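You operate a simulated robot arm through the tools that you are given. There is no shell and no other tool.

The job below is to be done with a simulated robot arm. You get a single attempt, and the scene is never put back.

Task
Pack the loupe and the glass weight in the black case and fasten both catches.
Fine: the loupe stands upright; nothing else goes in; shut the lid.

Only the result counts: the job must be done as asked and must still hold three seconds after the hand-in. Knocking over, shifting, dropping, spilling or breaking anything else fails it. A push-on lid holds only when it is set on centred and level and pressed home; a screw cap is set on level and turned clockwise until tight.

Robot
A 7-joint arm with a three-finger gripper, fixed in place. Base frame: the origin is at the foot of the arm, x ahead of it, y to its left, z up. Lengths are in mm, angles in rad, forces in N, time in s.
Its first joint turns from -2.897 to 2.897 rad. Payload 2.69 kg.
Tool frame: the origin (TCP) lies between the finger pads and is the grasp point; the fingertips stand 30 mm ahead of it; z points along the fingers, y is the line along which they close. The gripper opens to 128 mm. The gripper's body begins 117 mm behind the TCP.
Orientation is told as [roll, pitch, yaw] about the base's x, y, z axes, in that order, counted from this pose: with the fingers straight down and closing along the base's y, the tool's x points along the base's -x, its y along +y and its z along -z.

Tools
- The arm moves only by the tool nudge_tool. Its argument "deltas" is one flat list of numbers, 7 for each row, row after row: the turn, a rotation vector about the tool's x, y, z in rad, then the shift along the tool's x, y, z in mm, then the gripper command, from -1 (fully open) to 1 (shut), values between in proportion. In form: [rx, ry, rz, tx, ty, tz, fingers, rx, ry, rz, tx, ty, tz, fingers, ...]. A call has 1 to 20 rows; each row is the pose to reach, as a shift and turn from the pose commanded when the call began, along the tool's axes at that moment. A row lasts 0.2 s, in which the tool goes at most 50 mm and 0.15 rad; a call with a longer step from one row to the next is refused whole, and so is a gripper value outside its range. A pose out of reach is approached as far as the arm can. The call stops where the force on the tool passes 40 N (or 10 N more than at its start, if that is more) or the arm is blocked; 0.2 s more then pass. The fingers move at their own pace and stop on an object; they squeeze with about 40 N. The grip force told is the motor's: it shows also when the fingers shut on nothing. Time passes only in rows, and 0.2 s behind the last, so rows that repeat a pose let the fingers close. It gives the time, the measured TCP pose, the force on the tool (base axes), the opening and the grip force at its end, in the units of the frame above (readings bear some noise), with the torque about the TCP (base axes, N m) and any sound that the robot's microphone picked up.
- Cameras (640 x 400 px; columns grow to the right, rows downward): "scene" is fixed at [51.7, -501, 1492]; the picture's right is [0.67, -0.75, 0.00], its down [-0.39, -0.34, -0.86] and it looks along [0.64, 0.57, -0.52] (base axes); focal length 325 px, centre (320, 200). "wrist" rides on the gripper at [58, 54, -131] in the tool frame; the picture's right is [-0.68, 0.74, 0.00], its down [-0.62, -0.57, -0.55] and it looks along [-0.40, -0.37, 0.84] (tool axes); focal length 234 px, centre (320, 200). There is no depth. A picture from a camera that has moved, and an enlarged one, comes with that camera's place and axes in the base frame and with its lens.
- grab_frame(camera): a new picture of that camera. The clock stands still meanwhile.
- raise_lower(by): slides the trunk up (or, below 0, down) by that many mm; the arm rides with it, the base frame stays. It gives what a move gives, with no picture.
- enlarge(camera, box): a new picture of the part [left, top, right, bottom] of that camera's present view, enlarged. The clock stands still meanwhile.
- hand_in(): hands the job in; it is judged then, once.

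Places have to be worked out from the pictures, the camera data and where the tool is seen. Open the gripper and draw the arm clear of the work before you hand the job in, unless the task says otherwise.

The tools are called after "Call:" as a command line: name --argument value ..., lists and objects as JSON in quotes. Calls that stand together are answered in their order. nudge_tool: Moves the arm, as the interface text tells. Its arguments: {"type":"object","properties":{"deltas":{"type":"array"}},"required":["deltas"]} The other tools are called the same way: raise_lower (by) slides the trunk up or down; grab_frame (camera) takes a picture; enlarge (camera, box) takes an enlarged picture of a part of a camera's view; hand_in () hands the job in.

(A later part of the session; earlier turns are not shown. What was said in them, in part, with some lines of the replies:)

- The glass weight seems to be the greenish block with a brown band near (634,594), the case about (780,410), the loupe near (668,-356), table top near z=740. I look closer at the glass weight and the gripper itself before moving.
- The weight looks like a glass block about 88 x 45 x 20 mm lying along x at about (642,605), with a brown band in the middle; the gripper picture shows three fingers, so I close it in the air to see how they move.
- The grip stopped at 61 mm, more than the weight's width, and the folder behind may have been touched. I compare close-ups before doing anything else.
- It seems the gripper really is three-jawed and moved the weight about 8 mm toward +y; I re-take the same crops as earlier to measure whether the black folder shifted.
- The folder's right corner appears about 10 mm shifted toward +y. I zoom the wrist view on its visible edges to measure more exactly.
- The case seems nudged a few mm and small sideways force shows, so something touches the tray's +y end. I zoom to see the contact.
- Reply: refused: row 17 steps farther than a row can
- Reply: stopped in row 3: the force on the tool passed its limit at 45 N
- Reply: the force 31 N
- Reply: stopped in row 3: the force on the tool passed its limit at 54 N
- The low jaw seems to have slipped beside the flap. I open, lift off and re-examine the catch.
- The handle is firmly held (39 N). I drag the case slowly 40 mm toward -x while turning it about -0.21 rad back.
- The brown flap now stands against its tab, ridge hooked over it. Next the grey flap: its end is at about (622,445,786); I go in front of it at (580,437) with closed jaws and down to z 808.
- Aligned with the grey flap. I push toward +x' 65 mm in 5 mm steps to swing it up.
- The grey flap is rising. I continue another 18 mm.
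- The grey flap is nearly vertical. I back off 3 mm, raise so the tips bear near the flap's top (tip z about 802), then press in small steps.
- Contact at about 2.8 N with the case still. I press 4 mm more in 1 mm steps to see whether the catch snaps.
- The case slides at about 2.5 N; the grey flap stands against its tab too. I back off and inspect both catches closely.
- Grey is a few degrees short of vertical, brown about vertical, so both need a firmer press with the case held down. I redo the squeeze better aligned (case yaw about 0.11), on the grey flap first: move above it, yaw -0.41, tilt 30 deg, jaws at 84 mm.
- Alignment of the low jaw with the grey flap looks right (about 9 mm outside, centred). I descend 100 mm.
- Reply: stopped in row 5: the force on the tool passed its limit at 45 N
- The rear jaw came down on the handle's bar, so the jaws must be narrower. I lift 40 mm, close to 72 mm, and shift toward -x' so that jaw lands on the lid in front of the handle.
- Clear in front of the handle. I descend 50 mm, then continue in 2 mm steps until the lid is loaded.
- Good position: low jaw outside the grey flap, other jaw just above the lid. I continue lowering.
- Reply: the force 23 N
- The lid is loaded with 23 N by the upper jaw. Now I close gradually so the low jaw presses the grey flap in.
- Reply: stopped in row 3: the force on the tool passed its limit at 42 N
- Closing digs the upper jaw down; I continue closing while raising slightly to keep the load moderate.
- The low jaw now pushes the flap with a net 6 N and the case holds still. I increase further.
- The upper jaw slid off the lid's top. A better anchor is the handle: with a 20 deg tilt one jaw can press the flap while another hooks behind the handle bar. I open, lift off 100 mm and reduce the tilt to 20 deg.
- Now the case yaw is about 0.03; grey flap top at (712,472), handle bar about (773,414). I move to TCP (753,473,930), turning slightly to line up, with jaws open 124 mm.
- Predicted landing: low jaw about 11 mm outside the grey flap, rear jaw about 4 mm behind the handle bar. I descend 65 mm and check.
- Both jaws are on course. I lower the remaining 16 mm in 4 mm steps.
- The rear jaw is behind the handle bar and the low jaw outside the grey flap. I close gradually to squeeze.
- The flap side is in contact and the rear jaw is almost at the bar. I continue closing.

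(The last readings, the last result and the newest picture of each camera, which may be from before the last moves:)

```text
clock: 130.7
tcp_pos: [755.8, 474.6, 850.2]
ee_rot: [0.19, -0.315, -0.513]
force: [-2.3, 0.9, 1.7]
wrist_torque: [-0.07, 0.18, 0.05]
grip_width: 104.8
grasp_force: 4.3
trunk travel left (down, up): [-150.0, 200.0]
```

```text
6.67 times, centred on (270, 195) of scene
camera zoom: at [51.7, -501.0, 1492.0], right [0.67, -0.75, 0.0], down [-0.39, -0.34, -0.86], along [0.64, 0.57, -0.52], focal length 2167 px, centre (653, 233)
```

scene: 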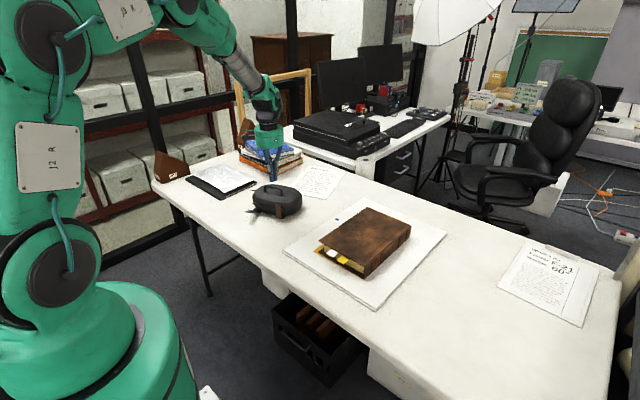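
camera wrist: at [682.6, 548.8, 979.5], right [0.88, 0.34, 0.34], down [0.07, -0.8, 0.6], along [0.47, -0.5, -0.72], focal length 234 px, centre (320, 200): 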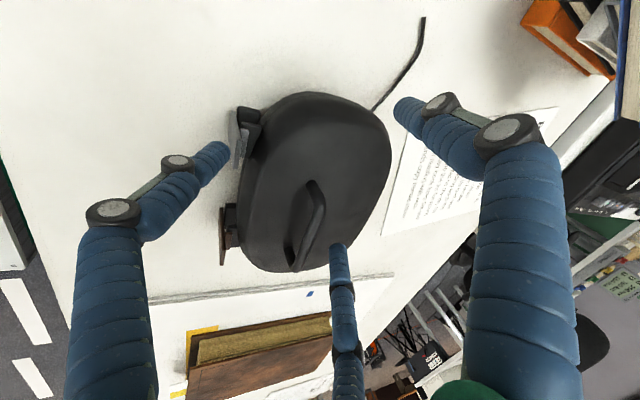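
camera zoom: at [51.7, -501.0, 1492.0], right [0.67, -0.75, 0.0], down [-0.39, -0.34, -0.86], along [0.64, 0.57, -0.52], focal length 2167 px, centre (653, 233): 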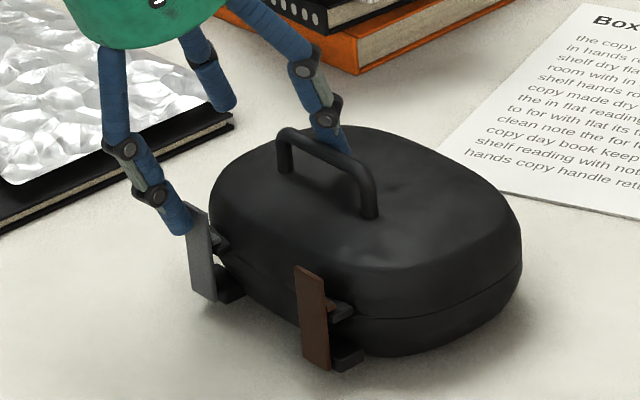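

Now both jaws bear (104.8 mm, 4 N). I raise the squeeze further.

Call:
nudge_tool --deltas '[0, 0, 0, 0, 0, 0, -0.48, 0, 0, 0, 0, 0, 0, -0.42, 0, 0, 0, 0, 0, 0, -0.36, 0, 0, 0, 0, 0, 0, -0.3]'

Call:
enlarge --camera "scene" --box '[230, 165, 310, 225]'

```text
clock: 131.7
tcp_pos: [754.6, 475.6, 850.3]
ee_rot: [0.191, -0.313, -0.514]
force: [-0.1, -0.8, 8.1]
wrist_torque: [-0.06, 0.31, 0.23]
grip_width: 100.8
grasp_force: 13.0
trunk travel left (down, up): [-150.0, 200.0]
```

```text
6.67 times, centred on (270, 195) of scene
camera zoom: at [51.7, -501.0, 1492.0], right [0.67, -0.75, 0.0], down [-0.39, -0.34, -0.86], along [0.64, 0.57, -0.52], focal length 2167 px, centre (653, 233)
```

zoom: 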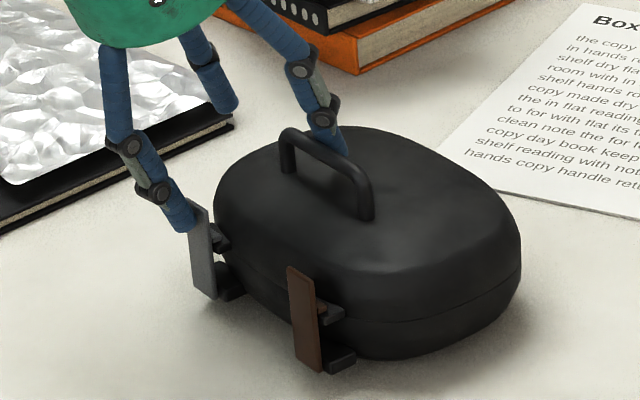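

Squeeze is 13 N and holding. I increase again.

Call:
nudge_tool --deltas '[0, 0, 0, 0, 0, 0, -0.22, 0, 0, 0, 0, 0, 0, -0.14, 0, 0, 0, 0, 0, 0, -0.06, 0, 0, 0, 0, 0, 0, 0.0]'

Call:
enlarge --camera "scene" --box '[230, 165, 310, 225]'

```text
clock: 132.7
tcp_pos: [755.4, 476.3, 851.7]
ee_rot: [0.193, -0.315, -0.514]
force: [-1.6, -0.9, 9.7]
wrist_torque: [0.02, 0.64, 0.05]
grip_width: 94.9
grasp_force: 23.1
trunk travel left (down, up): [-150.0, 200.0]
```

```text
6.67 times, centred on (270, 195) of scene
camera zoom: at [51.7, -501.0, 1492.0], right [0.67, -0.75, 0.0], down [-0.39, -0.34, -0.86], along [0.64, 0.57, -0.52], focal length 2167 px, centre (653, 233)
```

zoom: 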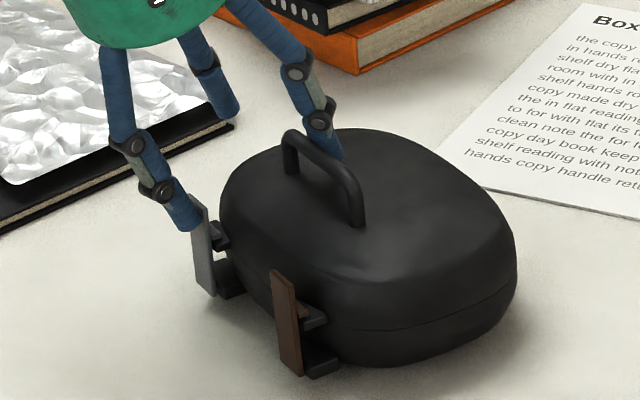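

The case is turning slowly under the couple; force 23 N now. I check the catch closely before going further.

Call:
enlarge --camera "scene" --box '[246, 190, 282, 224]'

Call:
grab_frame --camera "wrist"

```text
11.76 times, centred on (264, 207) of scene
camera zoom: at [51.7, -501.0, 1492.0], right [0.67, -0.75, 0.0], down [-0.39, -0.34, -0.86], along [0.64, 0.57, -0.52], focal length 3824 px, centre (979, 118)
```

zoom: 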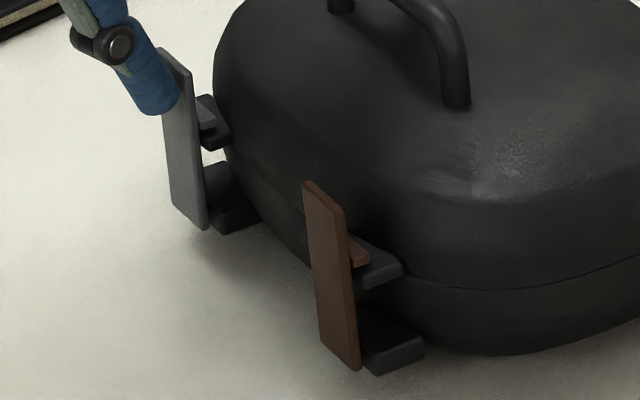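

```text
taken
camera wrist: at [683.0, 548.5, 964.8], right [0.88, 0.33, 0.34], down [0.07, -0.8, 0.6], along [0.47, -0.5, -0.72], focal length 234 px, centre (320, 200)
```

wrist: 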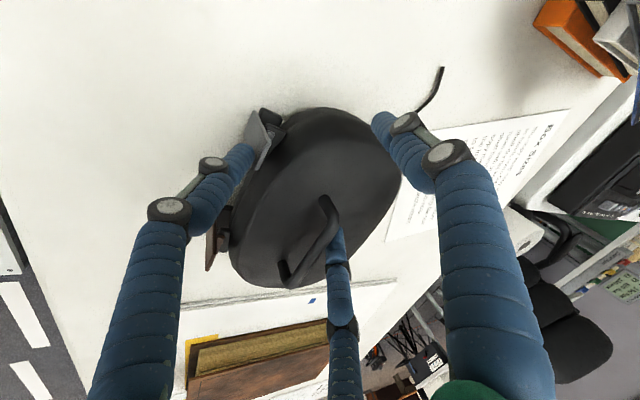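

I release the squeeze, lift off, and then test the catches by gently lifting the case by its handle.

Call:
nudge_tool --deltas '[0, 0, 0, 0, 0, 0, -0.3, 0, 0, 0, 0, 0, 0, -0.7, 0, 0, 0, 0, 0, 0, -0.95, 0, 0, 0, -3, 1.7, -9.4, -0.95, 0, 0, 0, -14.8, 8.6, -47, -0.95, 0, 0, 0, -26.7, 15.4, -84.6, -0.95, 0, 0, 0, -26.7, 15.4, -84.6, 0]'

Call:
nudge_tool --deltas '[0.058, 0.101, 0, 0, 0, 0, 0, 0.116, 0.202, 0, 0, 0, 0, 0, 0.1745, 0.3023, 0, 0, 0, 0, 0, 0.1745, 0.3023, 0, 0, 0, 0, 0]'

Call:
grab_frame --camera "wrist"

Call:
enlarge --camera "scene" --box '[240, 180, 310, 230]'

Call:
enlarge --camera "scene" --box '[246, 190, 282, 224]'

```text
clock: 134.3
tcp_pos: [753.5, 475.9, 942.3]
ee_rot: [0.192, -0.314, -0.514]
force: [-0.6, -0.2, 0.5]
wrist_torque: [0.02, 0.01, -0.01]
grip_width: 63.7
grasp_force: 0.1
trunk travel left (down, up): [-150.0, 200.0]
```

```text
clock: 135.3
tcp_pos: [753.2, 477.0, 939.3]
ee_rot: [0.008, -0.012, -0.484]
force: [-0.1, 1.2, -0.9]
wrist_torque: [0.0, 0.02, 0.03]
grip_width: 64.1
grasp_force: 0.1
trunk travel left (down, up): [-150.0, 200.0]
```

```text
taken
camera wrist: at [725.8, 550.4, 1070.9], right [0.94, 0.34, 0.02], down [0.27, -0.79, 0.55], along [0.2, -0.51, -0.83], focal length 234 px, centre (320, 200)
```

wrist: 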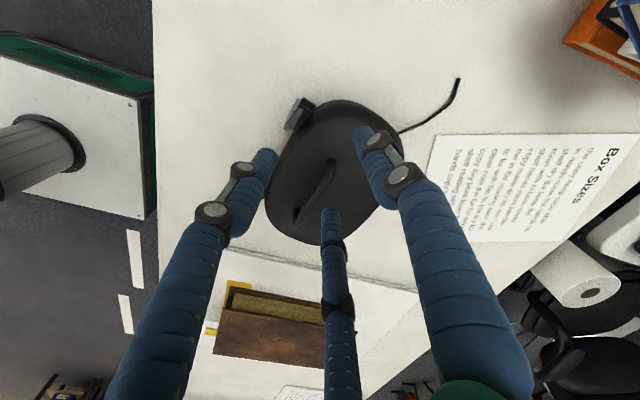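

```text
8.00 times, centred on (275, 205) of scene
camera zoom: at [51.7, -501.0, 1492.0], right [0.67, -0.75, 0.0], down [-0.39, -0.34, -0.86], along [0.64, 0.57, -0.52], focal length 2601 px, centre (680, 160)
```

zoom: 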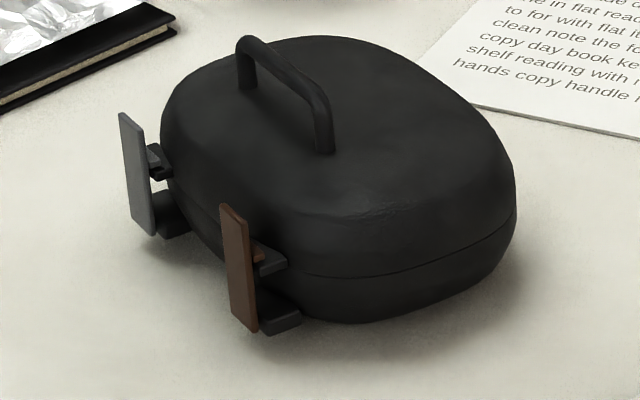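

```text
11.76 times, centred on (264, 207) of scene
camera zoom: at [51.7, -501.0, 1492.0], right [0.67, -0.75, 0.0], down [-0.39, -0.34, -0.86], along [0.64, 0.57, -0.52], focal length 3824 px, centre (979, 118)
```

zoom: 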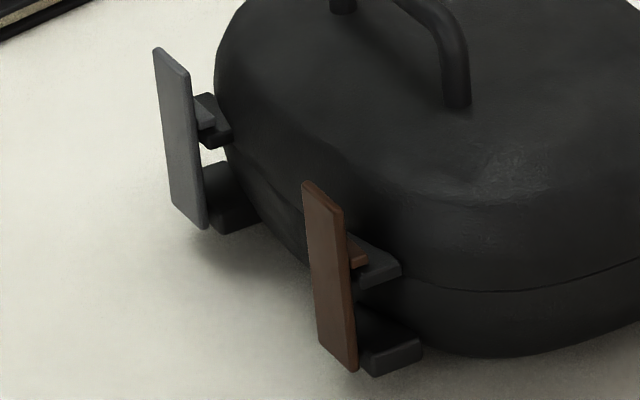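

Both flaps now stand vertical at their tabs in the same way. I move to the handle (773,412), yaw -0.69, level the tool and grip it for the lift test.

Call:
nudge_tool --deltas '[0.004, 0.002, 0.07, -16, -16, 0, 0.06, 0.008, 0.005, 0.14, -32, -32, 0, 0.06, 0.0127, 0.0069, 0.21, -47.5, -48.4, 0, 0.06, 0.0127, 0.0069, 0.21, -47.5, -48.4, 35, 0.06, 0.0127, 0.0069, 0.21, -47.5, -48.4, 35, 0.06]'

Call:
enlarge --camera "wrist" --box '[220, 60, 440, 260]'

Call:
enlarge --camera "scene" --box '[240, 165, 320, 225]'

```text
clock: 136.5
tcp_pos: [773.2, 411.9, 906.9]
ee_rot: [-0.002, -0.005, -0.693]
force: [1.1, 0.0, -1.8]
wrist_torque: [-0.02, 0.07, 0.06]
grip_width: 60.2
grasp_force: 0.0
trunk travel left (down, up): [-150.0, 200.0]
```

```text
2.00 times, centred on (330, 160) of wrist
camera zoom: at [763.5, 491.6, 1036.9], right [0.99, 0.13, 0.0], down [0.11, -0.83, 0.55], along [0.08, -0.55, -0.83], focal length 468 px, centre (300, 280)
```

zoom: 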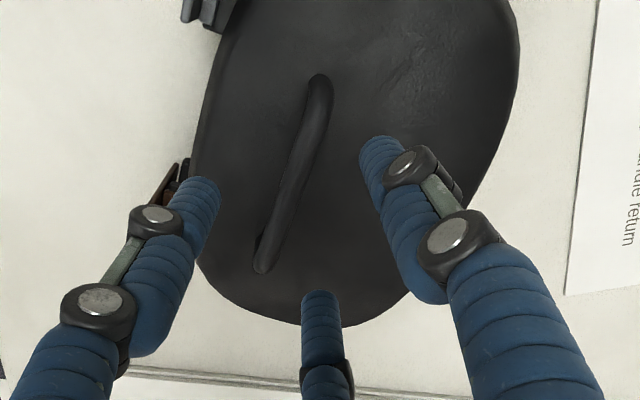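

```text
6.67 times, centred on (280, 195) of scene
camera zoom: at [51.7, -501.0, 1492.0], right [0.67, -0.75, 0.0], down [-0.39, -0.34, -0.86], along [0.64, 0.57, -0.52], focal length 2167 px, centre (587, 233)
```

zoom: 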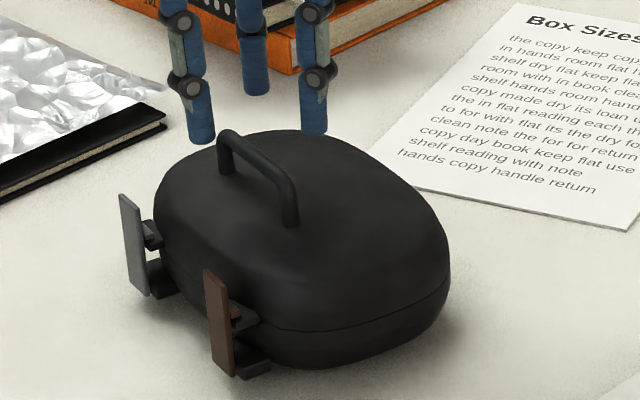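

The bar is about 6 mm to the -x side of the tool axis; I correct, descend to z 858 and close on it.

Call:
nudge_tool --deltas '[0, 0, 0.04, 4.1, -4.4, 15, 0.06, 0, 0, 0.04, 4.1, -4.4, 32, 0.06, 0, 0, 0.04, 4.1, -4.4, 46, 0.06, 0, 0, 0.04, 4.1, -4.4, 48.5, 0.06, 0, 0, 0.04, 4.1, -4.4, 48.5, 0.3, 0, 0, 0.04, 4.1, -4.4, 48.5, 0.6, 0, 0, 0.04, 4.1, -4.4, 48.5, 1, 0, 0, 0.04, 4.1, -4.4, 48.5, 1]'

Call:
enlarge --camera "scene" --box '[240, 170, 320, 230]'

```text
clock: 138.3
tcp_pos: [768.3, 410.1, 858.8]
ee_rot: [0.001, -0.004, -0.732]
force: [2.4, 1.1, 0.2]
wrist_torque: [0.08, -0.04, 0.01]
grip_width: 16.6
grasp_force: 39.8
trunk travel left (down, up): [-150.0, 200.0]
```

```text
6.67 times, centred on (280, 200) of scene
camera zoom: at [51.7, -501.0, 1492.0], right [0.67, -0.75, 0.0], down [-0.39, -0.34, -0.86], along [0.64, 0.57, -0.52], focal length 2167 px, centre (587, 200)
```

zoom: 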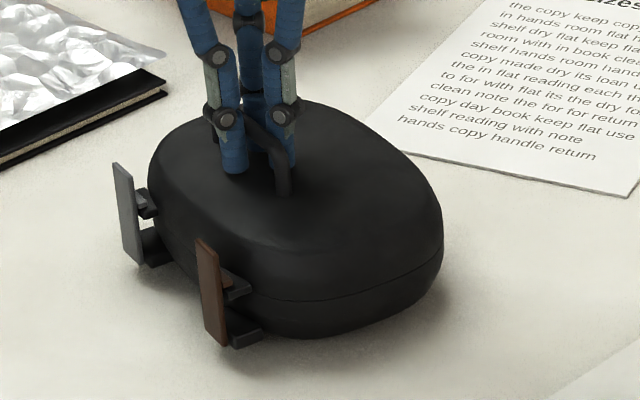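

Handle gripped. I lift 5 mm slowly and see whether the lid opens or the whole case comes up.

Call:
nudge_tool --deltas '[0, 0, 0, 0, 0, -1, 1, 0, 0, 0, 0, 0, -2, 1, 0, 0, 0, 0, 0, -3.5, 1, 0, 0, 0, 0, 0, -5, 1]'

Call:
enlarge --camera "scene" --box '[240, 175, 320, 235]'

Call:
enlarge --camera "scene" --box '[250, 198, 290, 228]'

```text
clock: 139.3
tcp_pos: [768.2, 409.9, 861.8]
ee_rot: [-0.001, -0.005, -0.733]
force: [-0.8, 0.0, -8.5]
wrist_torque: [-0.1, 0.11, -0.02]
grip_width: 16.2
grasp_force: 39.5
trunk travel left (down, up): [-150.0, 200.0]
```

```text
6.67 times, centred on (280, 205) of scene
camera zoom: at [51.7, -501.0, 1492.0], right [0.67, -0.75, 0.0], down [-0.39, -0.34, -0.86], along [0.64, 0.57, -0.52], focal length 2167 px, centre (587, 167)
```

zoom: 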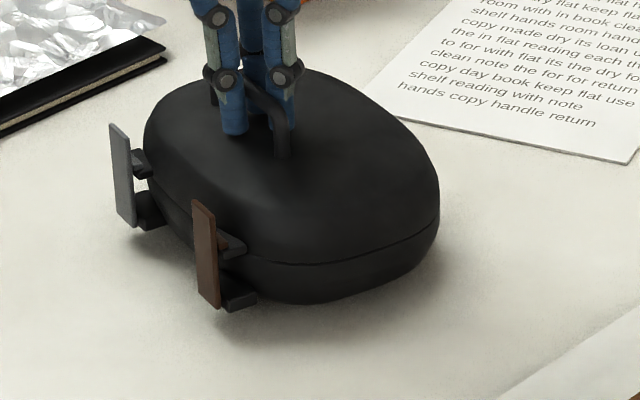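

```text
13.33 times, centred on (270, 213) of scene
camera zoom: at [51.7, -501.0, 1492.0], right [0.67, -0.75, 0.0], down [-0.39, -0.34, -0.86], along [0.64, 0.57, -0.52], focal length 4334 px, centre (987, 27)
```

zoom: 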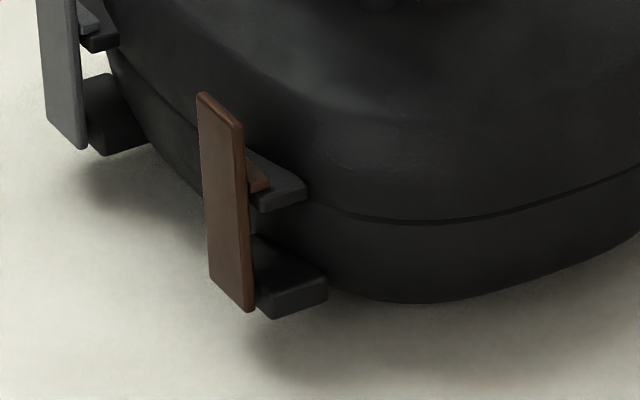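

Force is -8.5 N: the case's weight seems to hang on the handle. I lift a further 8 mm to confirm it comes up closed.

Call:
nudge_tool --deltas '[0, 0, 0, 0, 0, -2, 1, 0, 0, 0, 0, 0, -4, 1, 0, 0, 0, 0, 0, -6, 1, 0, 0, 0, 0, 0, -8, 1]'

Call:
enlarge --camera "scene" --box '[240, 175, 320, 235]'

Call:
enlarge --camera "scene" --box '[250, 198, 290, 228]'

```text
clock: 140.3
tcp_pos: [769.0, 409.8, 869.0]
ee_rot: [0.001, -0.005, -0.732]
force: [0.0, 0.4, -8.4]
wrist_torque: [-0.04, 0.1, -0.01]
grip_width: 16.2
grasp_force: 40.1
trunk travel left (down, up): [-150.0, 200.0]
```

```text
6.67 times, centred on (280, 205) of scene
camera zoom: at [51.7, -501.0, 1492.0], right [0.67, -0.75, 0.0], down [-0.39, -0.34, -0.86], along [0.64, 0.57, -0.52], focal length 2167 px, centre (587, 167)
```

zoom: 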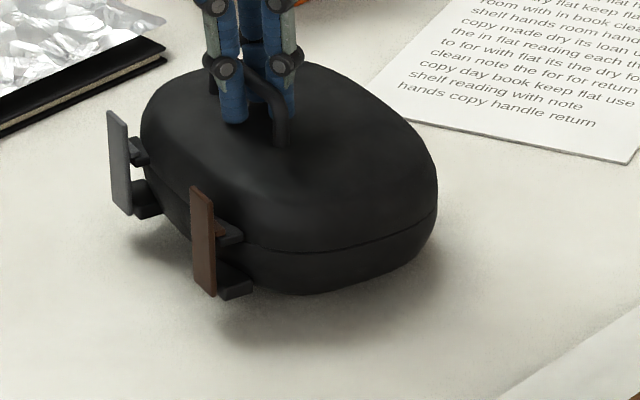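

```text
13.33 times, centred on (270, 213) of scene
camera zoom: at [51.7, -501.0, 1492.0], right [0.67, -0.75, 0.0], down [-0.39, -0.34, -0.86], along [0.64, 0.57, -0.52], focal length 4334 px, centre (987, 27)
```

zoom: 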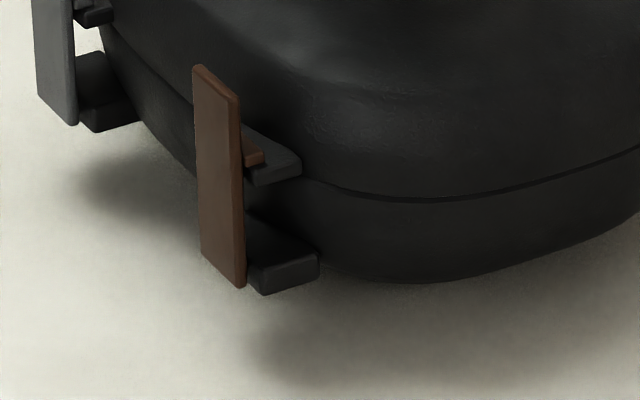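

The whole case hangs closed on its catches (8.4 N steady), so both are fastened. While lifted I turn it back gently by +0.36 rad and shift slightly to about its original spot.

Call:
nudge_tool --deltas '[0, 0, -0.04, 0, 0, 0, 1, 0, 0, -0.08, 0, 0, 0, 1, 0, 0, -0.12, 0, 0, 0, 1, 0, 0, -0.16, 0, 0, 0, 1, 0, 0, -0.2, 0, 0, 0, 1, 0, 0, -0.24, 0, 0, 0, 1, 0, 0, -0.28, 0, 0, 0, 1, 0, 0, -0.32, 0, 0, 0, 1, 0, 0, -0.36, 0, 0, 0, 1, 0, 0, -0.36, 0, 0, 0, 1]'

Call:
enlarge --camera "scene" --box '[230, 170, 320, 235]'

Call:
grab_frame --camera "wrist"

```text
clock: 142.5
tcp_pos: [767.5, 409.3, 868.3]
ee_rot: [-0.004, -0.004, -0.372]
force: [0.0, 0.7, -10.0]
wrist_torque: [-0.08, 0.08, -0.01]
grip_width: 16.1
grasp_force: 40.0
trunk travel left (down, up): [-150.0, 200.0]
```

```text
6.15 times, centred on (275, 202) of scene
camera zoom: at [51.7, -501.0, 1492.0], right [0.67, -0.75, 0.0], down [-0.39, -0.34, -0.86], along [0.64, 0.57, -0.52], focal length 2000 px, centre (597, 185)
```

zoom: 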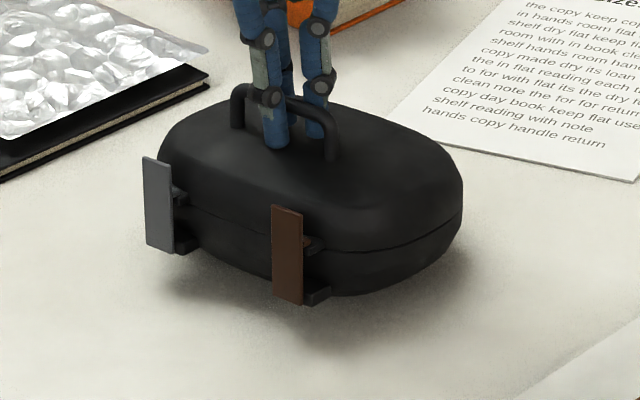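

```text
taken
camera wrist: at [733.2, 481.6, 1000.0], right [0.9, 0.44, 0.0], down [0.37, -0.75, 0.55], along [0.24, -0.5, -0.83], focal length 234 px, centre (320, 200)
```

wrist: 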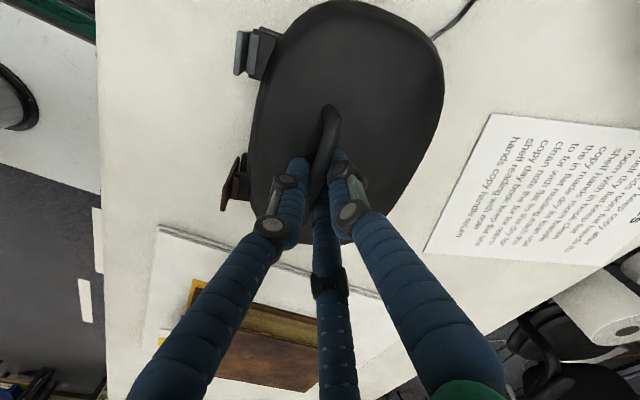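

Orientation is back to about its original. I lower it onto the table gently.

Call:
nudge_tool --deltas '[0, 0, 0, 0, 0, 3, 1, 0, 0, 0, 0, 0, 6, 1, 0, 0, 0, 0, 0, 8, 1, 0, 0, 0, 0, 0, 9.5, 1, 0, 0, 0, 0, 0, 9.5, 1]'

```text
clock: 143.7
tcp_pos: [767.3, 409.7, 860.9]
ee_rot: [-0.004, -0.005, -0.373]
force: [-1.4, -1.3, -3.1]
wrist_torque: [0.2, -0.04, 0.13]
grip_width: 16.2
grasp_force: 40.2
trunk travel left (down, up): [-150.0, 200.0]
```

Mostly on the table (force -3 N). I lower 2 mm more, then open the jaws and rise.

Call:
nudge_tool --deltas '[0, 0, 0, 0, 0, 1, 1, 0, 0, 0, 0, 0, 2, 1, 0, 0, 0, 0, 0, 2, 1]'

Call:
enlarge --camera "scene" --box '[230, 170, 320, 235]'

```text
clock: 144.5
tcp_pos: [767.4, 408.7, 859.1]
ee_rot: [-0.004, -0.004, -0.375]
force: [-3.7, -1.1, -0.6]
wrist_torque: [0.42, 0.07, 0.06]
grip_width: 16.0
grasp_force: 39.5
trunk travel left (down, up): [-150.0, 200.0]
```

```text
6.15 times, centred on (275, 202) of scene
camera zoom: at [51.7, -501.0, 1492.0], right [0.67, -0.75, 0.0], down [-0.39, -0.34, -0.86], along [0.64, 0.57, -0.52], focal length 2000 px, centre (597, 185)
```

zoom: 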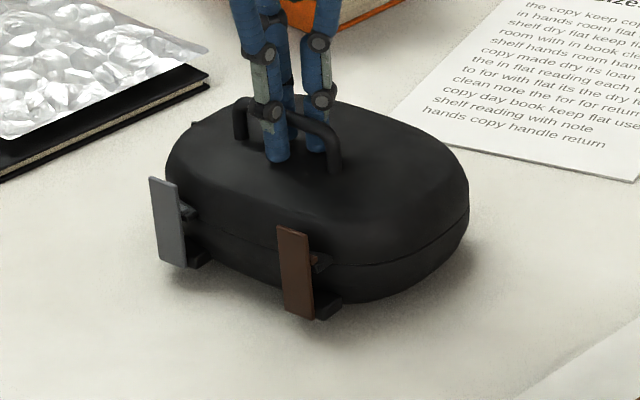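

It rests on the table. I open the jaws and rise.

Call:
nudge_tool --deltas '[0, 0, 0, 0, 0, 0, 0.6, 0, 0, 0, 0, 0, 0, 0.2, 0, 0, 0, 0, 0, 0, 0.06, 0, 0, 0, 0, 0, -15, 0.06, 0, 0, 0, 0, 0, -50, 0.06, 0, 0, 0, 0, 0, -90, 0.06]'

Call:
enlarge --camera "scene" --box '[230, 175, 320, 235]'

Call:
enlarge --camera "scene" --box '[248, 195, 288, 225]'

Call:
grab_frame --camera "wrist"

```text
clock: 145.9
tcp_pos: [766.9, 409.8, 948.8]
ee_rot: [-0.004, -0.005, -0.373]
force: [0.2, 0.8, 0.1]
wrist_torque: [0.01, -0.03, -0.01]
grip_width: 60.2
grasp_force: 0.1
trunk travel left (down, up): [-150.0, 200.0]
```

```text
6.67 times, centred on (275, 205) of scene
camera zoom: at [51.7, -501.0, 1492.0], right [0.67, -0.75, 0.0], down [-0.39, -0.34, -0.86], along [0.64, 0.57, -0.52], focal length 2167 px, centre (620, 167)
```

zoom: 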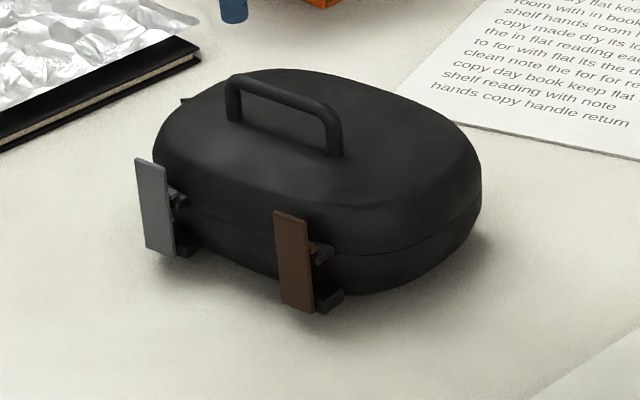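

```text
13.33 times, centred on (268, 210) of scene
camera zoom: at [51.7, -501.0, 1492.0], right [0.67, -0.75, 0.0], down [-0.39, -0.34, -0.86], along [0.64, 0.57, -0.52], focal length 4334 px, centre (1013, 67)
```

zoom: 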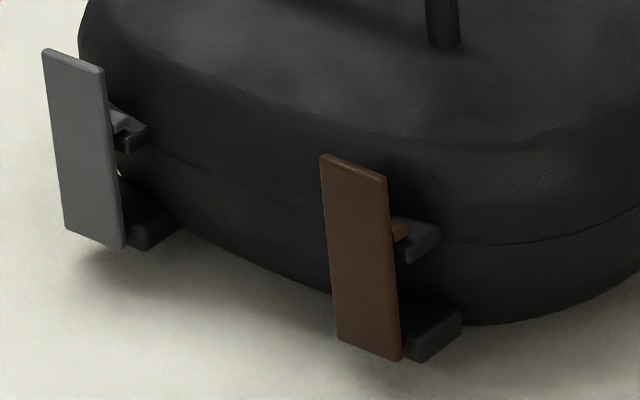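

```text
taken
camera wrist: at [732.5, 482.6, 1080.0], right [0.9, 0.44, 0.0], down [0.37, -0.75, 0.55], along [0.24, -0.5, -0.83], focal length 234 px, centre (320, 200)
```

wrist: 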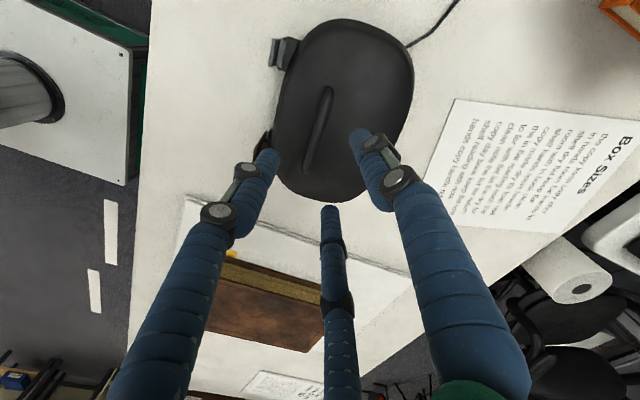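

The case is set down closed and its catches hold. Now I'll try to restore the folder, which is displaced about 15 mm at its near corner: I move above its bare black corner at (694,668) with closed jaws and descend to z 800.

Call:
nudge_tool --deltas '[0, 0, 0, 27, 35.6, 0, 0.5, 0, 0, 0, 54, 71.3, 0, 1, 0, 0, 0, 81, 107, 0, 1, 0, 0, 0, 108, 142.6, 0, 1, 0, 0, 0, 135, 178.2, 0, 1, 0, 0, 0, 162, 213.9, 0, 1, 0, 0, 0, 162, 213.9, 45, 1, 0, 0, 0, 162, 213.9, 90, 1, 0, 0, 0, 162, 213.9, 130, 1, 0, 0, 0, 162, 213.9, 148, 1, 0, 0, 0, 162, 213.9, 148, 1]'

Call:
enlarge --camera "scene" --box '[196, 190, 244, 220]'

Call:
enlarge --camera "scene" --box '[180, 140, 276, 230]'

Call:
grab_frame --camera "wrist"

```text
clock: 148.3
tcp_pos: [695.4, 669.0, 799.3]
ee_rot: [-0.002, -0.005, -0.373]
force: [0.7, -0.3, -0.6]
wrist_torque: [-0.02, 0.01, -0.01]
grip_width: 1.9
grasp_force: 31.7
trunk travel left (down, up): [-150.0, 200.0]
```

```text
13.33 times, centred on (220, 205) of scene
camera zoom: at [51.7, -501.0, 1492.0], right [0.67, -0.75, 0.0], down [-0.39, -0.34, -0.86], along [0.64, 0.57, -0.52], focal length 4334 px, centre (1653, 133)
```

zoom: 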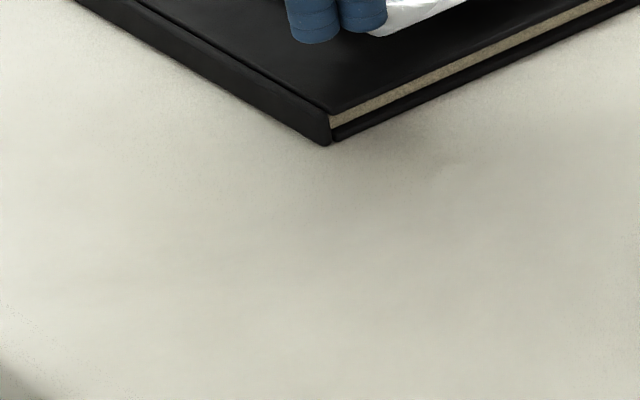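

```text
4.44 times, centred on (228, 185) of scene
camera zoom: at [51.7, -501.0, 1492.0], right [0.67, -0.75, 0.0], down [-0.39, -0.34, -0.86], along [0.64, 0.57, -0.52], focal length 1445 px, centre (729, 267)
```

zoom: 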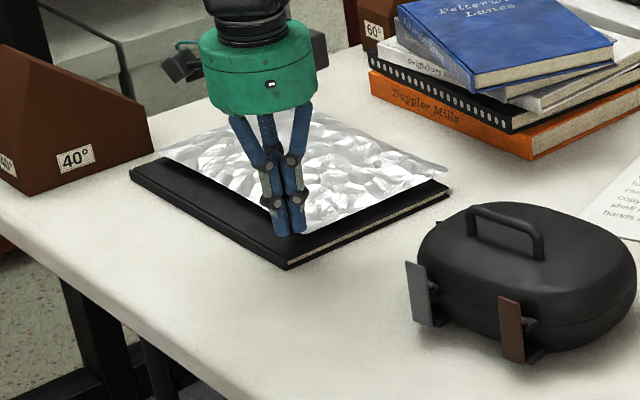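

```text
taken
camera wrist: at [661.1, 740.9, 930.0], right [0.9, 0.44, 0.0], down [0.37, -0.75, 0.55], along [0.24, -0.5, -0.83], focal length 234 px, centre (320, 200)
```

wrist: 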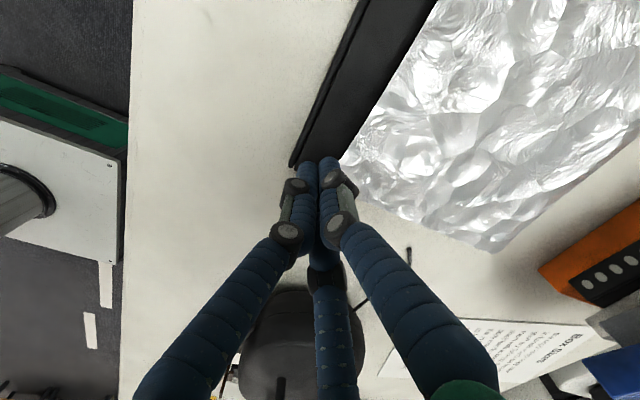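

The tip is over the bare black corner; I shift 4 mm in -x and 6 mm in -y to stay clear of the foil, and descend toward the cover in small steps.

Call:
nudge_tool --deltas '[0, 0, 0, 1.5, -7, 5, 1, 0, 0, 0, 1.5, -7, 9, 1, 0, 0, 0, 1.5, -7, 12, 1, 0, 0, 0, 1.5, -7, 12, 1]'

Call:
nudge_tool --deltas '[0, 0, 0, 0, 0, 1, 1, 0, 0, 0, 0, 0, 2, 1, 0, 0, 0, 0, 0, 3, 1, 0, 0, 0, 0, 0, 3, 1]'

```text
clock: 149.3
tcp_pos: [691.0, 661.7, 787.4]
ee_rot: [-0.002, -0.004, -0.373]
force: [0.3, 0.4, -0.1]
wrist_torque: [0.0, -0.03, 0.01]
grip_width: 2.2
grasp_force: 31.6
trunk travel left (down, up): [-150.0, 200.0]
```

```text
clock: 150.3
tcp_pos: [691.7, 661.1, 782.7]
ee_rot: [-0.003, -0.007, -0.373]
force: [0.6, -0.5, -0.1]
wrist_torque: [0.03, 0.01, 0.01]
grip_width: 2.0
grasp_force: 31.7
trunk travel left (down, up): [-150.0, 200.0]
```

No contact yet at z 782.7. I go on down in 1 mm steps.

Call:
nudge_tool --deltas '[0, 0, 0, 0, 0, 1, 1, 0, 0, 0, 0, 0, 2, 1, 0, 0, 0, 0, 0, 3, 1, 0, 0, 0, 0, 0, 4, 1, 0, 0, 0, 0, 0, 4, 1]'

Call:
enlarge --camera "scene" --box '[196, 190, 244, 220]'

```text
clock: 151.5
tcp_pos: [691.6, 661.8, 780.4]
ee_rot: [-0.002, -0.006, -0.374]
force: [-0.5, 0.2, 0.1]
wrist_torque: [0.02, -0.04, 0.0]
grip_width: 2.2
grasp_force: 31.0
trunk travel left (down, up): [-150.0, 200.0]
```

```text
13.33 times, centred on (220, 205) of scene
camera zoom: at [51.7, -501.0, 1492.0], right [0.67, -0.75, 0.0], down [-0.39, -0.34, -0.86], along [0.64, 0.57, -0.52], focal length 4334 px, centre (1653, 133)
```

zoom: 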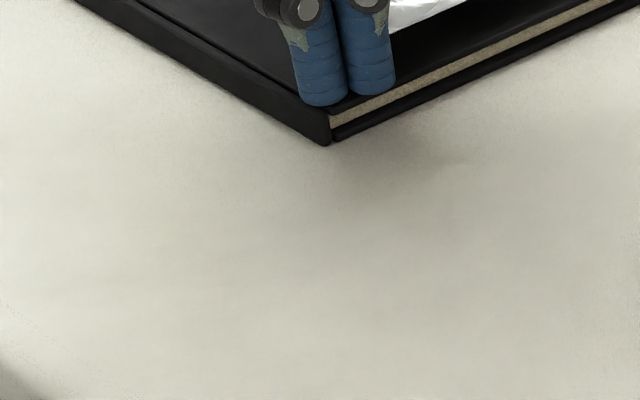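

Tip is right above the cover. I continue down carefully.

Call:
nudge_tool --deltas '[0, 0, 0, 0, 0, 1, 1, 0, 0, 0, 0, 0, 2, 1, 0, 0, 0, 0, 0, 2, 1]'

```text
clock: 152.3
tcp_pos: [690.4, 661.1, 780.5]
ee_rot: [-0.002, -0.003, -0.373]
force: [-3.7, 0.7, 7.8]
wrist_torque: [0.05, 0.18, -0.01]
grip_width: 5.8
grasp_force: 31.5
trunk travel left (down, up): [-150.0, 200.0]
```

Contact with 8 N. I press 1.5 mm further and drag slowly 8 mm toward (+0.32,-0.95), then look.

Call:
nudge_tool --deltas '[0, 0, 0, 0, 0, 1.5, 1, 0, 0, 0, -0.6, -0.8, 1.5, 1, 0, 0, 0, -1.3, -1.5, 1.5, 1, 0, 0, 0, -1.9, -2.3, 1.5, 1, 0, 0, 0, -2.6, -3.1, 1.5, 1, 0, 0, 0, -3.2, -3.8, 1.5, 1, 0, 0, 0, -3.9, -4.6, 1.5, 1, 0, 0, 0, -4.5, -5.3, 1.5, 1, 0, 0, 0, -5.2, -6.1, 1.5, 1]'

Call:
enlarge --camera "scene" --box '[196, 190, 244, 220]'

Call:
enlarge --camera "scene" --box '[180, 140, 276, 230]'

```text
clock: 154.3
tcp_pos: [693.7, 654.9, 780.3]
ee_rot: [-0.002, -0.007, -0.372]
force: [0.4, 14.1, 31.8]
wrist_torque: [0.56, 0.19, 0.07]
grip_width: 6.0
grasp_force: 31.4
trunk travel left (down, up): [-150.0, 200.0]
```

```text
13.33 times, centred on (220, 205) of scene
camera zoom: at [51.7, -501.0, 1492.0], right [0.67, -0.75, 0.0], down [-0.39, -0.34, -0.86], along [0.64, 0.57, -0.52], focal length 4334 px, centre (1653, 133)
```

zoom: 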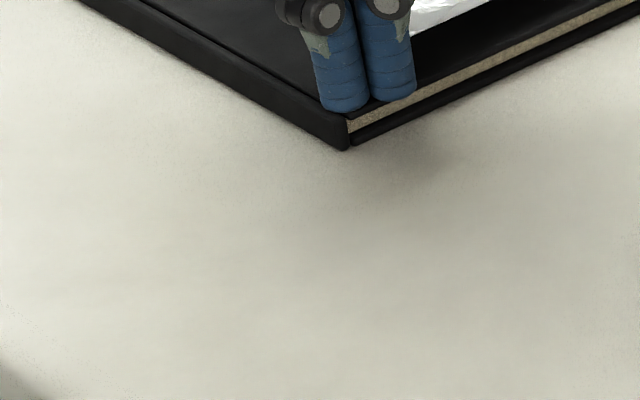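

```text
4.44 times, centred on (228, 185) of scene
camera zoom: at [51.7, -501.0, 1492.0], right [0.67, -0.75, 0.0], down [-0.39, -0.34, -0.86], along [0.64, 0.57, -0.52], focal length 1445 px, centre (729, 267)
```

zoom: 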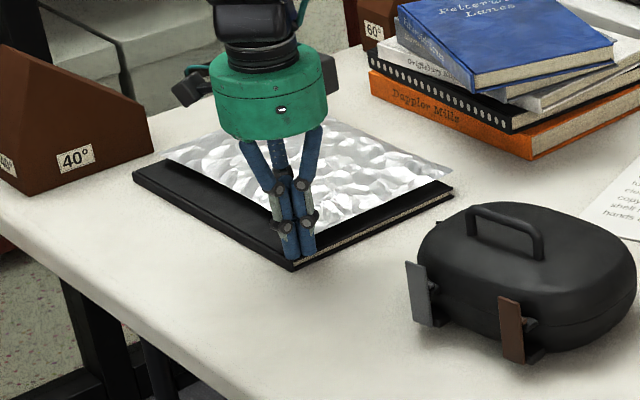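

It works: the folder's corner moved with the tip (about 7 of 16 mm). I continue dragging 8 mm in the same direction with slightly less pressure.

Call:
nudge_tool --deltas '[0, 0, 0, -0.6, -0.8, -0.6, 1, 0, 0, 0, -1.3, -1.5, -0.8, 1, 0, 0, 0, -1.9, -2.3, -0.8, 1, 0, 0, 0, -2.6, -3.1, -0.8, 1, 0, 0, 0, -3.2, -3.8, -0.8, 1, 0, 0, 0, -3.9, -4.6, -0.8, 1, 0, 0, 0, -4.5, -5.3, -0.8, 1, 0, 0, 0, -5.2, -6.1, -0.8, 1]'

Call:
enlarge --camera "scene" --box '[196, 190, 244, 220]'

Call:
enlarge --camera "scene" --box '[236, 180, 316, 230]'

```text
clock: 156.1
tcp_pos: [695.2, 647.1, 779.6]
ee_rot: [-0.001, -0.008, -0.37]
force: [-9.5, 12.0, 35.8]
wrist_torque: [0.52, 0.47, 0.21]
grip_width: 6.0
grasp_force: 31.8
trunk travel left (down, up): [-150.0, 200.0]
```

```text
13.33 times, centred on (220, 205) of scene
camera zoom: at [51.7, -501.0, 1492.0], right [0.67, -0.75, 0.0], down [-0.39, -0.34, -0.86], along [0.64, 0.57, -0.52], focal length 4334 px, centre (1653, 133)
```

zoom: 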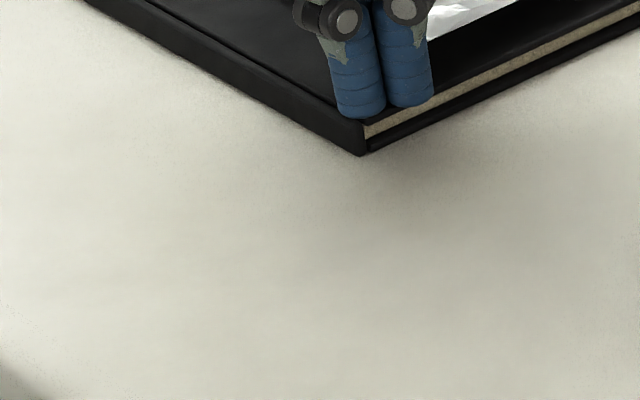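

```text
8.00 times, centred on (276, 205) of scene
camera zoom: at [51.7, -501.0, 1492.0], right [0.67, -0.75, 0.0], down [-0.39, -0.34, -0.86], along [0.64, 0.57, -0.52], focal length 2601 px, centre (672, 160)
```

zoom: 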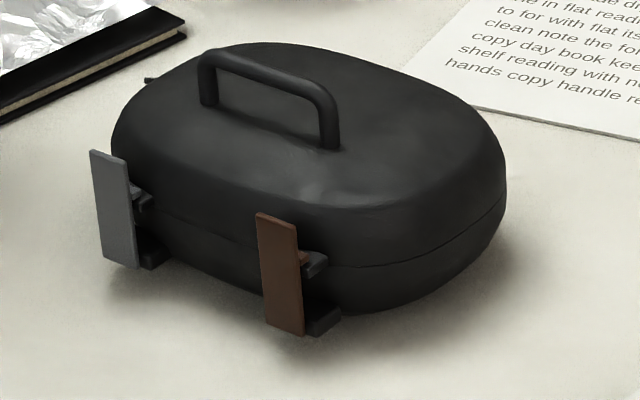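

The folder's corners are now within about 2-3 mm of where they were. I lift the tip straight off and retreat upward.

Call:
nudge_tool --deltas '[0, 0, 0, 0, 0, -2, 1, 0, 0, 0, 0, 0, -5, 1, 0, 0, 0, 0, 0, -12, 1, 0, 0, 0, 0, 0, -40, 1, 0, 0, 0, 0, 0, -85, 1, 0, 0, 0, 0, 0, -130, 1, 0, 0, 0, 0, 0, -170, 1]'

Call:
enlarge --camera "scene" --box '[196, 190, 244, 220]'

Call:
enlarge --camera "scene" --box '[180, 140, 340, 240]'

Call:
enlarge --camera "scene" --box '[230, 155, 326, 225]'

```text
clock: 157.7
tcp_pos: [696.2, 645.8, 948.3]
ee_rot: [-0.003, -0.004, -0.373]
force: [0.8, 0.2, 0.0]
wrist_torque: [0.04, -0.02, -0.02]
grip_width: 2.1
grasp_force: 31.5
trunk travel left (down, up): [-150.0, 200.0]
```

```text
13.33 times, centred on (220, 205) of scene
camera zoom: at [51.7, -501.0, 1492.0], right [0.67, -0.75, 0.0], down [-0.39, -0.34, -0.86], along [0.64, 0.57, -0.52], focal length 4334 px, centre (1653, 133)
```

zoom: 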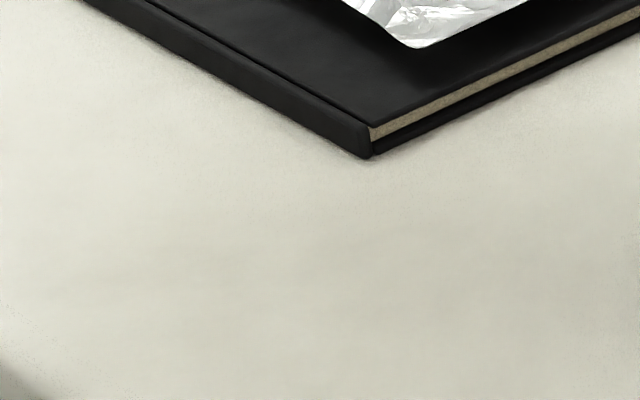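

```text
4.00 times, centred on (260, 190) of scene
camera zoom: at [51.7, -501.0, 1492.0], right [0.67, -0.75, 0.0], down [-0.39, -0.34, -0.86], along [0.64, 0.57, -0.52], focal length 1300 px, centre (560, 240)
```

zoom: 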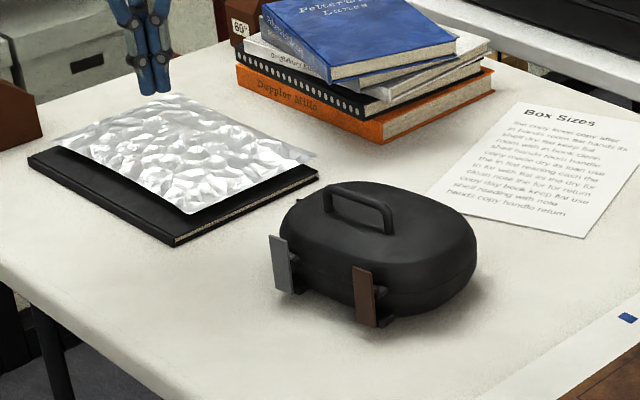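

```text
5.71 times, centred on (278, 190) of scene
camera zoom: at [51.7, -501.0, 1492.0], right [0.67, -0.75, 0.0], down [-0.39, -0.34, -0.86], along [0.64, 0.57, -0.52], focal length 1858 px, centre (560, 257)
```

zoom: 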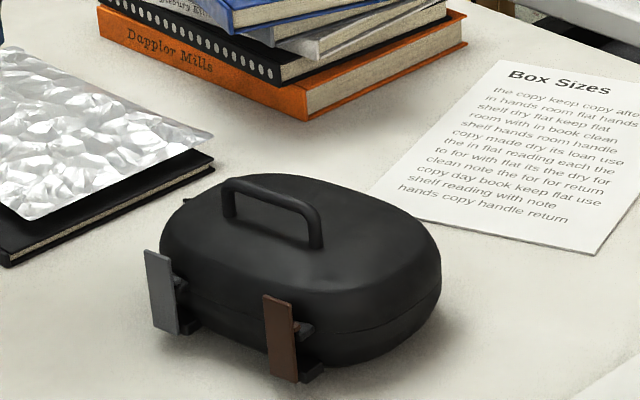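

The folder is back to within about 3 mm. To double-check the catches I tilt the tool 45 deg so the wrist camera looks almost horizontally along the case's front from the +y side.

Call:
nudge_tool --deltas '[0, 0, 0.112, 0, 0, 0, 1, 0, 0, 0.224, 0, 0, 0, 1, 0, 0, 0.336, 0, 0, 0, 1, 0, 0, 0.447, 0, 0, 0, 1, 0, 0, 0.447, 0, 0, 0, 1]'

Call:
nudge_tool --deltas '[0.089, -0.0957, 0, 0, 0, 0, 1, 0.1786, -0.1913, 0, 0, 0, 0, 1, 0.268, -0.287, 0, 0, 0, 0, 1, 0.357, -0.3827, 0, 0, 0, 0, 1, 0.4464, -0.4783, 0, 0, 0, 0, 1, 0.5357, -0.574, 0, 0, 0, 0, 1, 0.5357, -0.574, 0, 0, 0, 0, 1]'

Call:
grab_frame --camera "wrist"

```text
clock: 158.9
tcp_pos: [696.7, 647.0, 947.2]
ee_rot: [-0.002, -0.005, -0.82]
force: [-0.1, 0.4, 0.9]
wrist_torque: [0.03, -0.02, 0.01]
grip_width: 2.0
grasp_force: 31.3
trunk travel left (down, up): [-150.0, 200.0]
```

```text
clock: 160.5
tcp_pos: [688.4, 638.8, 954.8]
ee_rot: [-0.592, -0.55, -0.651]
force: [1.4, 1.1, 1.4]
wrist_torque: [0.1, 0.04, -0.05]
grip_width: 2.4
grasp_force: 31.9
out of reach, approached as far as the arm can: row 6, 7
trunk travel left (down, up): [-150.0, 200.0]
```

```text
taken
camera wrist: at [688.8, 787.5, 991.5], right [1.0, 0.01, 0.0], down [0.0, -0.2, 0.98], along [0.01, -0.98, -0.2], focal length 234 px, centre (320, 200)
```

wrist: 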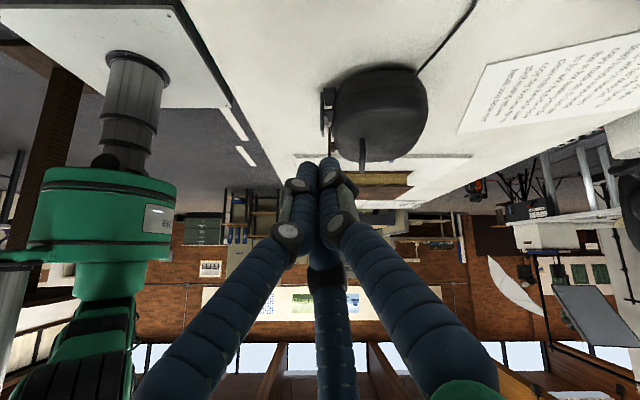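

The view works (upside-down). I enlarge the case front profile.

Call:
enlarge --camera "wrist" --box '[300, 50, 444, 180]'

Call:
enlarge --camera "wrist" --box '[310, 75, 358, 165]'

```text
3.08 times, centred on (372, 115) of wrist
camera zoom: at [688.8, 787.5, 991.5], right [1.0, 0.01, 0.0], down [0.0, -0.2, 0.98], along [0.01, -0.98, -0.2], focal length 720 px, centre (160, 462)
```

zoom: 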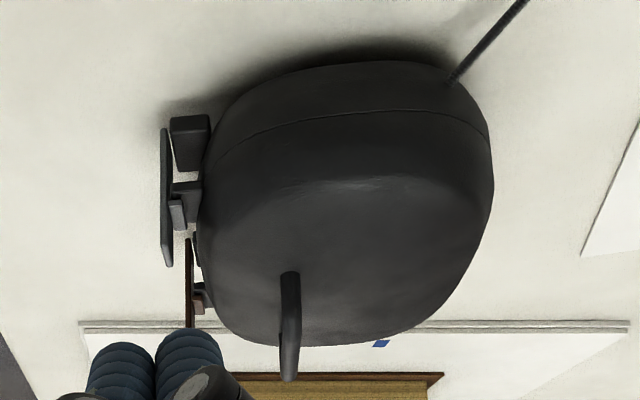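

```text
4.44 times, centred on (334, 120) of wrist
camera zoom: at [688.8, 787.5, 991.5], right [1.0, 0.01, 0.0], down [0.0, -0.2, 0.98], along [0.01, -0.98, -0.2], focal length 1041 px, centre (258, 556)
```

zoom: 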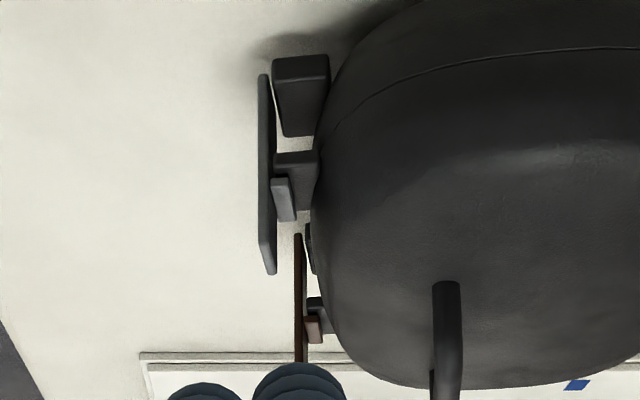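

Grey's plate is flush with its block and tab, ridge over the tab. I zoom on the brown one behind it.

Call:
enlarge --camera "wrist" --box '[322, 84, 346, 126]'

Call:
enlarge --camera "wrist" --box '[324, 122, 344, 158]'

```text
9.52 times, centred on (334, 105) of wrist
camera zoom: at [688.8, 787.5, 991.5], right [1.0, 0.01, 0.0], down [0.0, -0.2, 0.98], along [0.01, -0.98, -0.2], focal length 2230 px, centre (187, 1105)
```

zoom: 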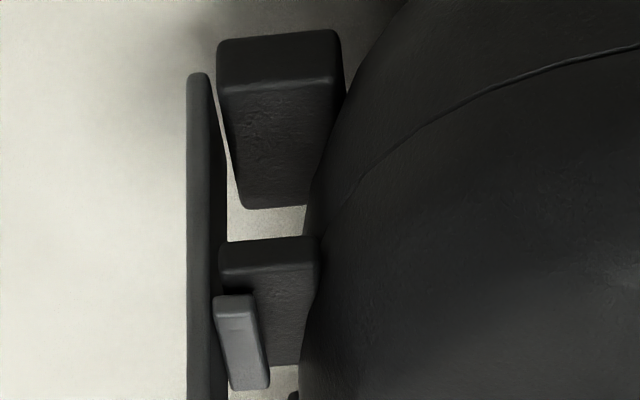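

```text
11.11 times, centred on (334, 140) of wrist
camera zoom: at [688.8, 787.5, 991.5], right [1.0, 0.01, 0.0], down [0.0, -0.2, 0.98], along [0.01, -0.98, -0.2], focal length 2602 px, centre (164, 867)
```

zoom: 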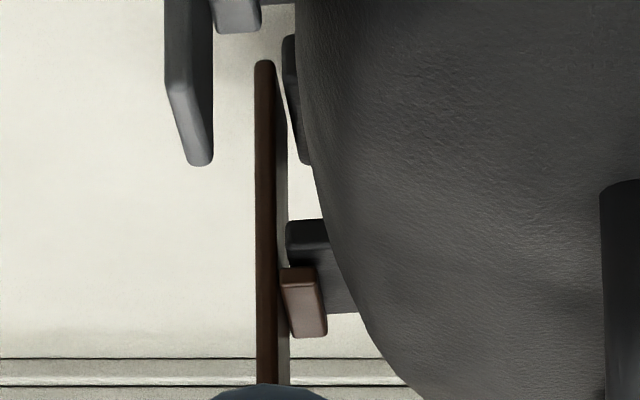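

Profile confirms both plates parallel to the block with ridges hooked over the tabs. Now I level the tool and withdraw the arm toward its starting area.

Call:
nudge_tool --deltas '[-0.089, 0.0957, 0, 0, 0, 0, 1, -0.1786, 0.1913, 0, 0, 0, 0, 1, -0.268, 0.287, 0, 0, 0, 0, 1, -0.357, 0.3827, 0, 0, 0, 0, 1, -0.4464, 0.4783, 0, 0, 0, 0, 1, -0.5357, 0.574, 0, 0, 0, 0, 1, -0.5357, 0.574, 0, 0, 0, 0, 1]'

Call:
nudge_tool --deltas '[0, 0, 0, 2, -35, -25, 0.5, 0, 0, 0, 4, -75, -45, 0, 0, 0, 0, 6, -115, -65, -0.5, 0, 0, 0, 8, -155, -85, -1, 0, 0, 0, 10, -195, -105, -1, 0, 0, 0, 12, -235, -125, -1, 0, 0, 0, 14, -275, -140, -1, 0, 0, 0, 16, -310, -150, -1, 0, 0, 0, 16, -310, -150, -1]'

Call:
grab_frame --camera "scene"

Call:
enlarge --camera "scene" --box '[180, 140, 340, 240]'

```text
clock: 162.1
tcp_pos: [688.9, 637.9, 948.4]
ee_rot: [0.002, -0.007, -0.82]
force: [0.1, 0.0, 0.6]
wrist_torque: [0.02, 0.01, 0.05]
grip_width: 2.1
grasp_force: 31.5
trunk travel left (down, up): [-150.0, 200.0]
```

```text
clock: 164.1
tcp_pos: [450.3, 439.0, 1099.6]
ee_rot: [-0.001, -0.004, -0.82]
force: [-0.7, -0.7, 0.5]
wrist_torque: [0.05, -0.04, 0.01]
grip_width: 128.1
grasp_force: 0.0
trunk travel left (down, up): [-150.0, 200.0]
```

```text
taken
```

scene: 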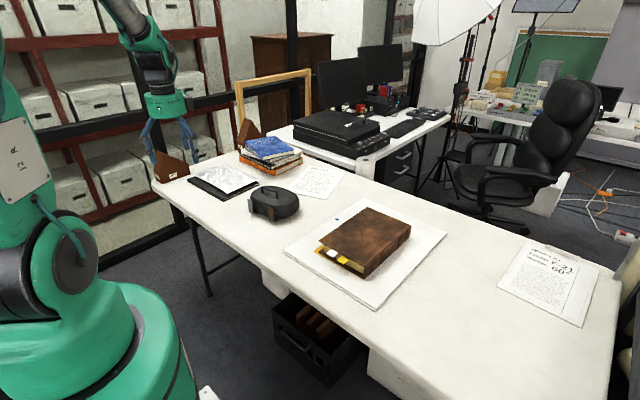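

```text
4.00 times, centred on (260, 190) of scene
camera zoom: at [51.7, -501.0, 1492.0], right [0.67, -0.75, 0.0], down [-0.39, -0.34, -0.86], along [0.64, 0.57, -0.52], focal length 1300 px, centre (560, 240)
```

zoom: 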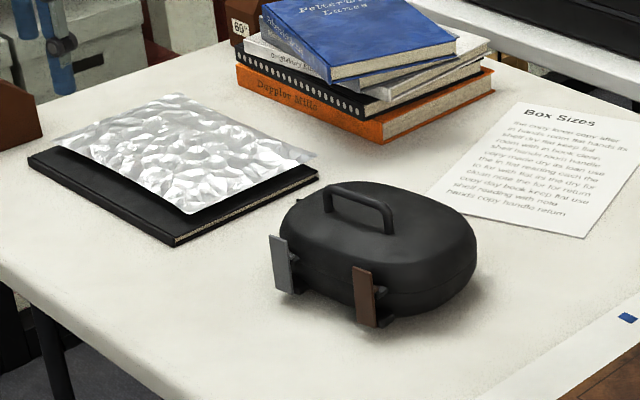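

Both plates measure exactly vertical, at the end of their travel, and the case held closed when lifted. The gripper is open and clear of the work, and the folder is back to within a few mm, so I hand in.

Call:
hand_in

```text
The job is handed in.
```

I packed the loupe and the glass weight in the black case, shut the lid and closed both catches, then handed the job in. There are a few things I could not confirm or that went wrong on the way.

- **Contents:** the weight lies flat at one end and I stood the loupe upright beside it. Nothing else went in. After the lid shut, the case was knocked and shifted several times and I could not look inside again. I expect the loupe is still standing, but I have not seen it.
- **Catches:** both flaps stand vertical with their ridges hooked over the lid tabs. When I lifted the case about 13 mm by its handle, it came up closed, so the catches held its weight. The microphone reported no click from either catch.
- **Black folder:** my first grasp of the weight pushed it against the folder, moving the folder by about 10 to 15 mm and turning it slightly. I dragged it back. By the scene camera its near corners are within about 3 mm of where they were, and the far corner may be off by about 5 mm.
- **Case position:** the case slid and turned while I worked the catches. I set it back close to its original place and angle.

No other object appeared to have moved in the last scene picture. The gripper is open and the arm is clear of the table.
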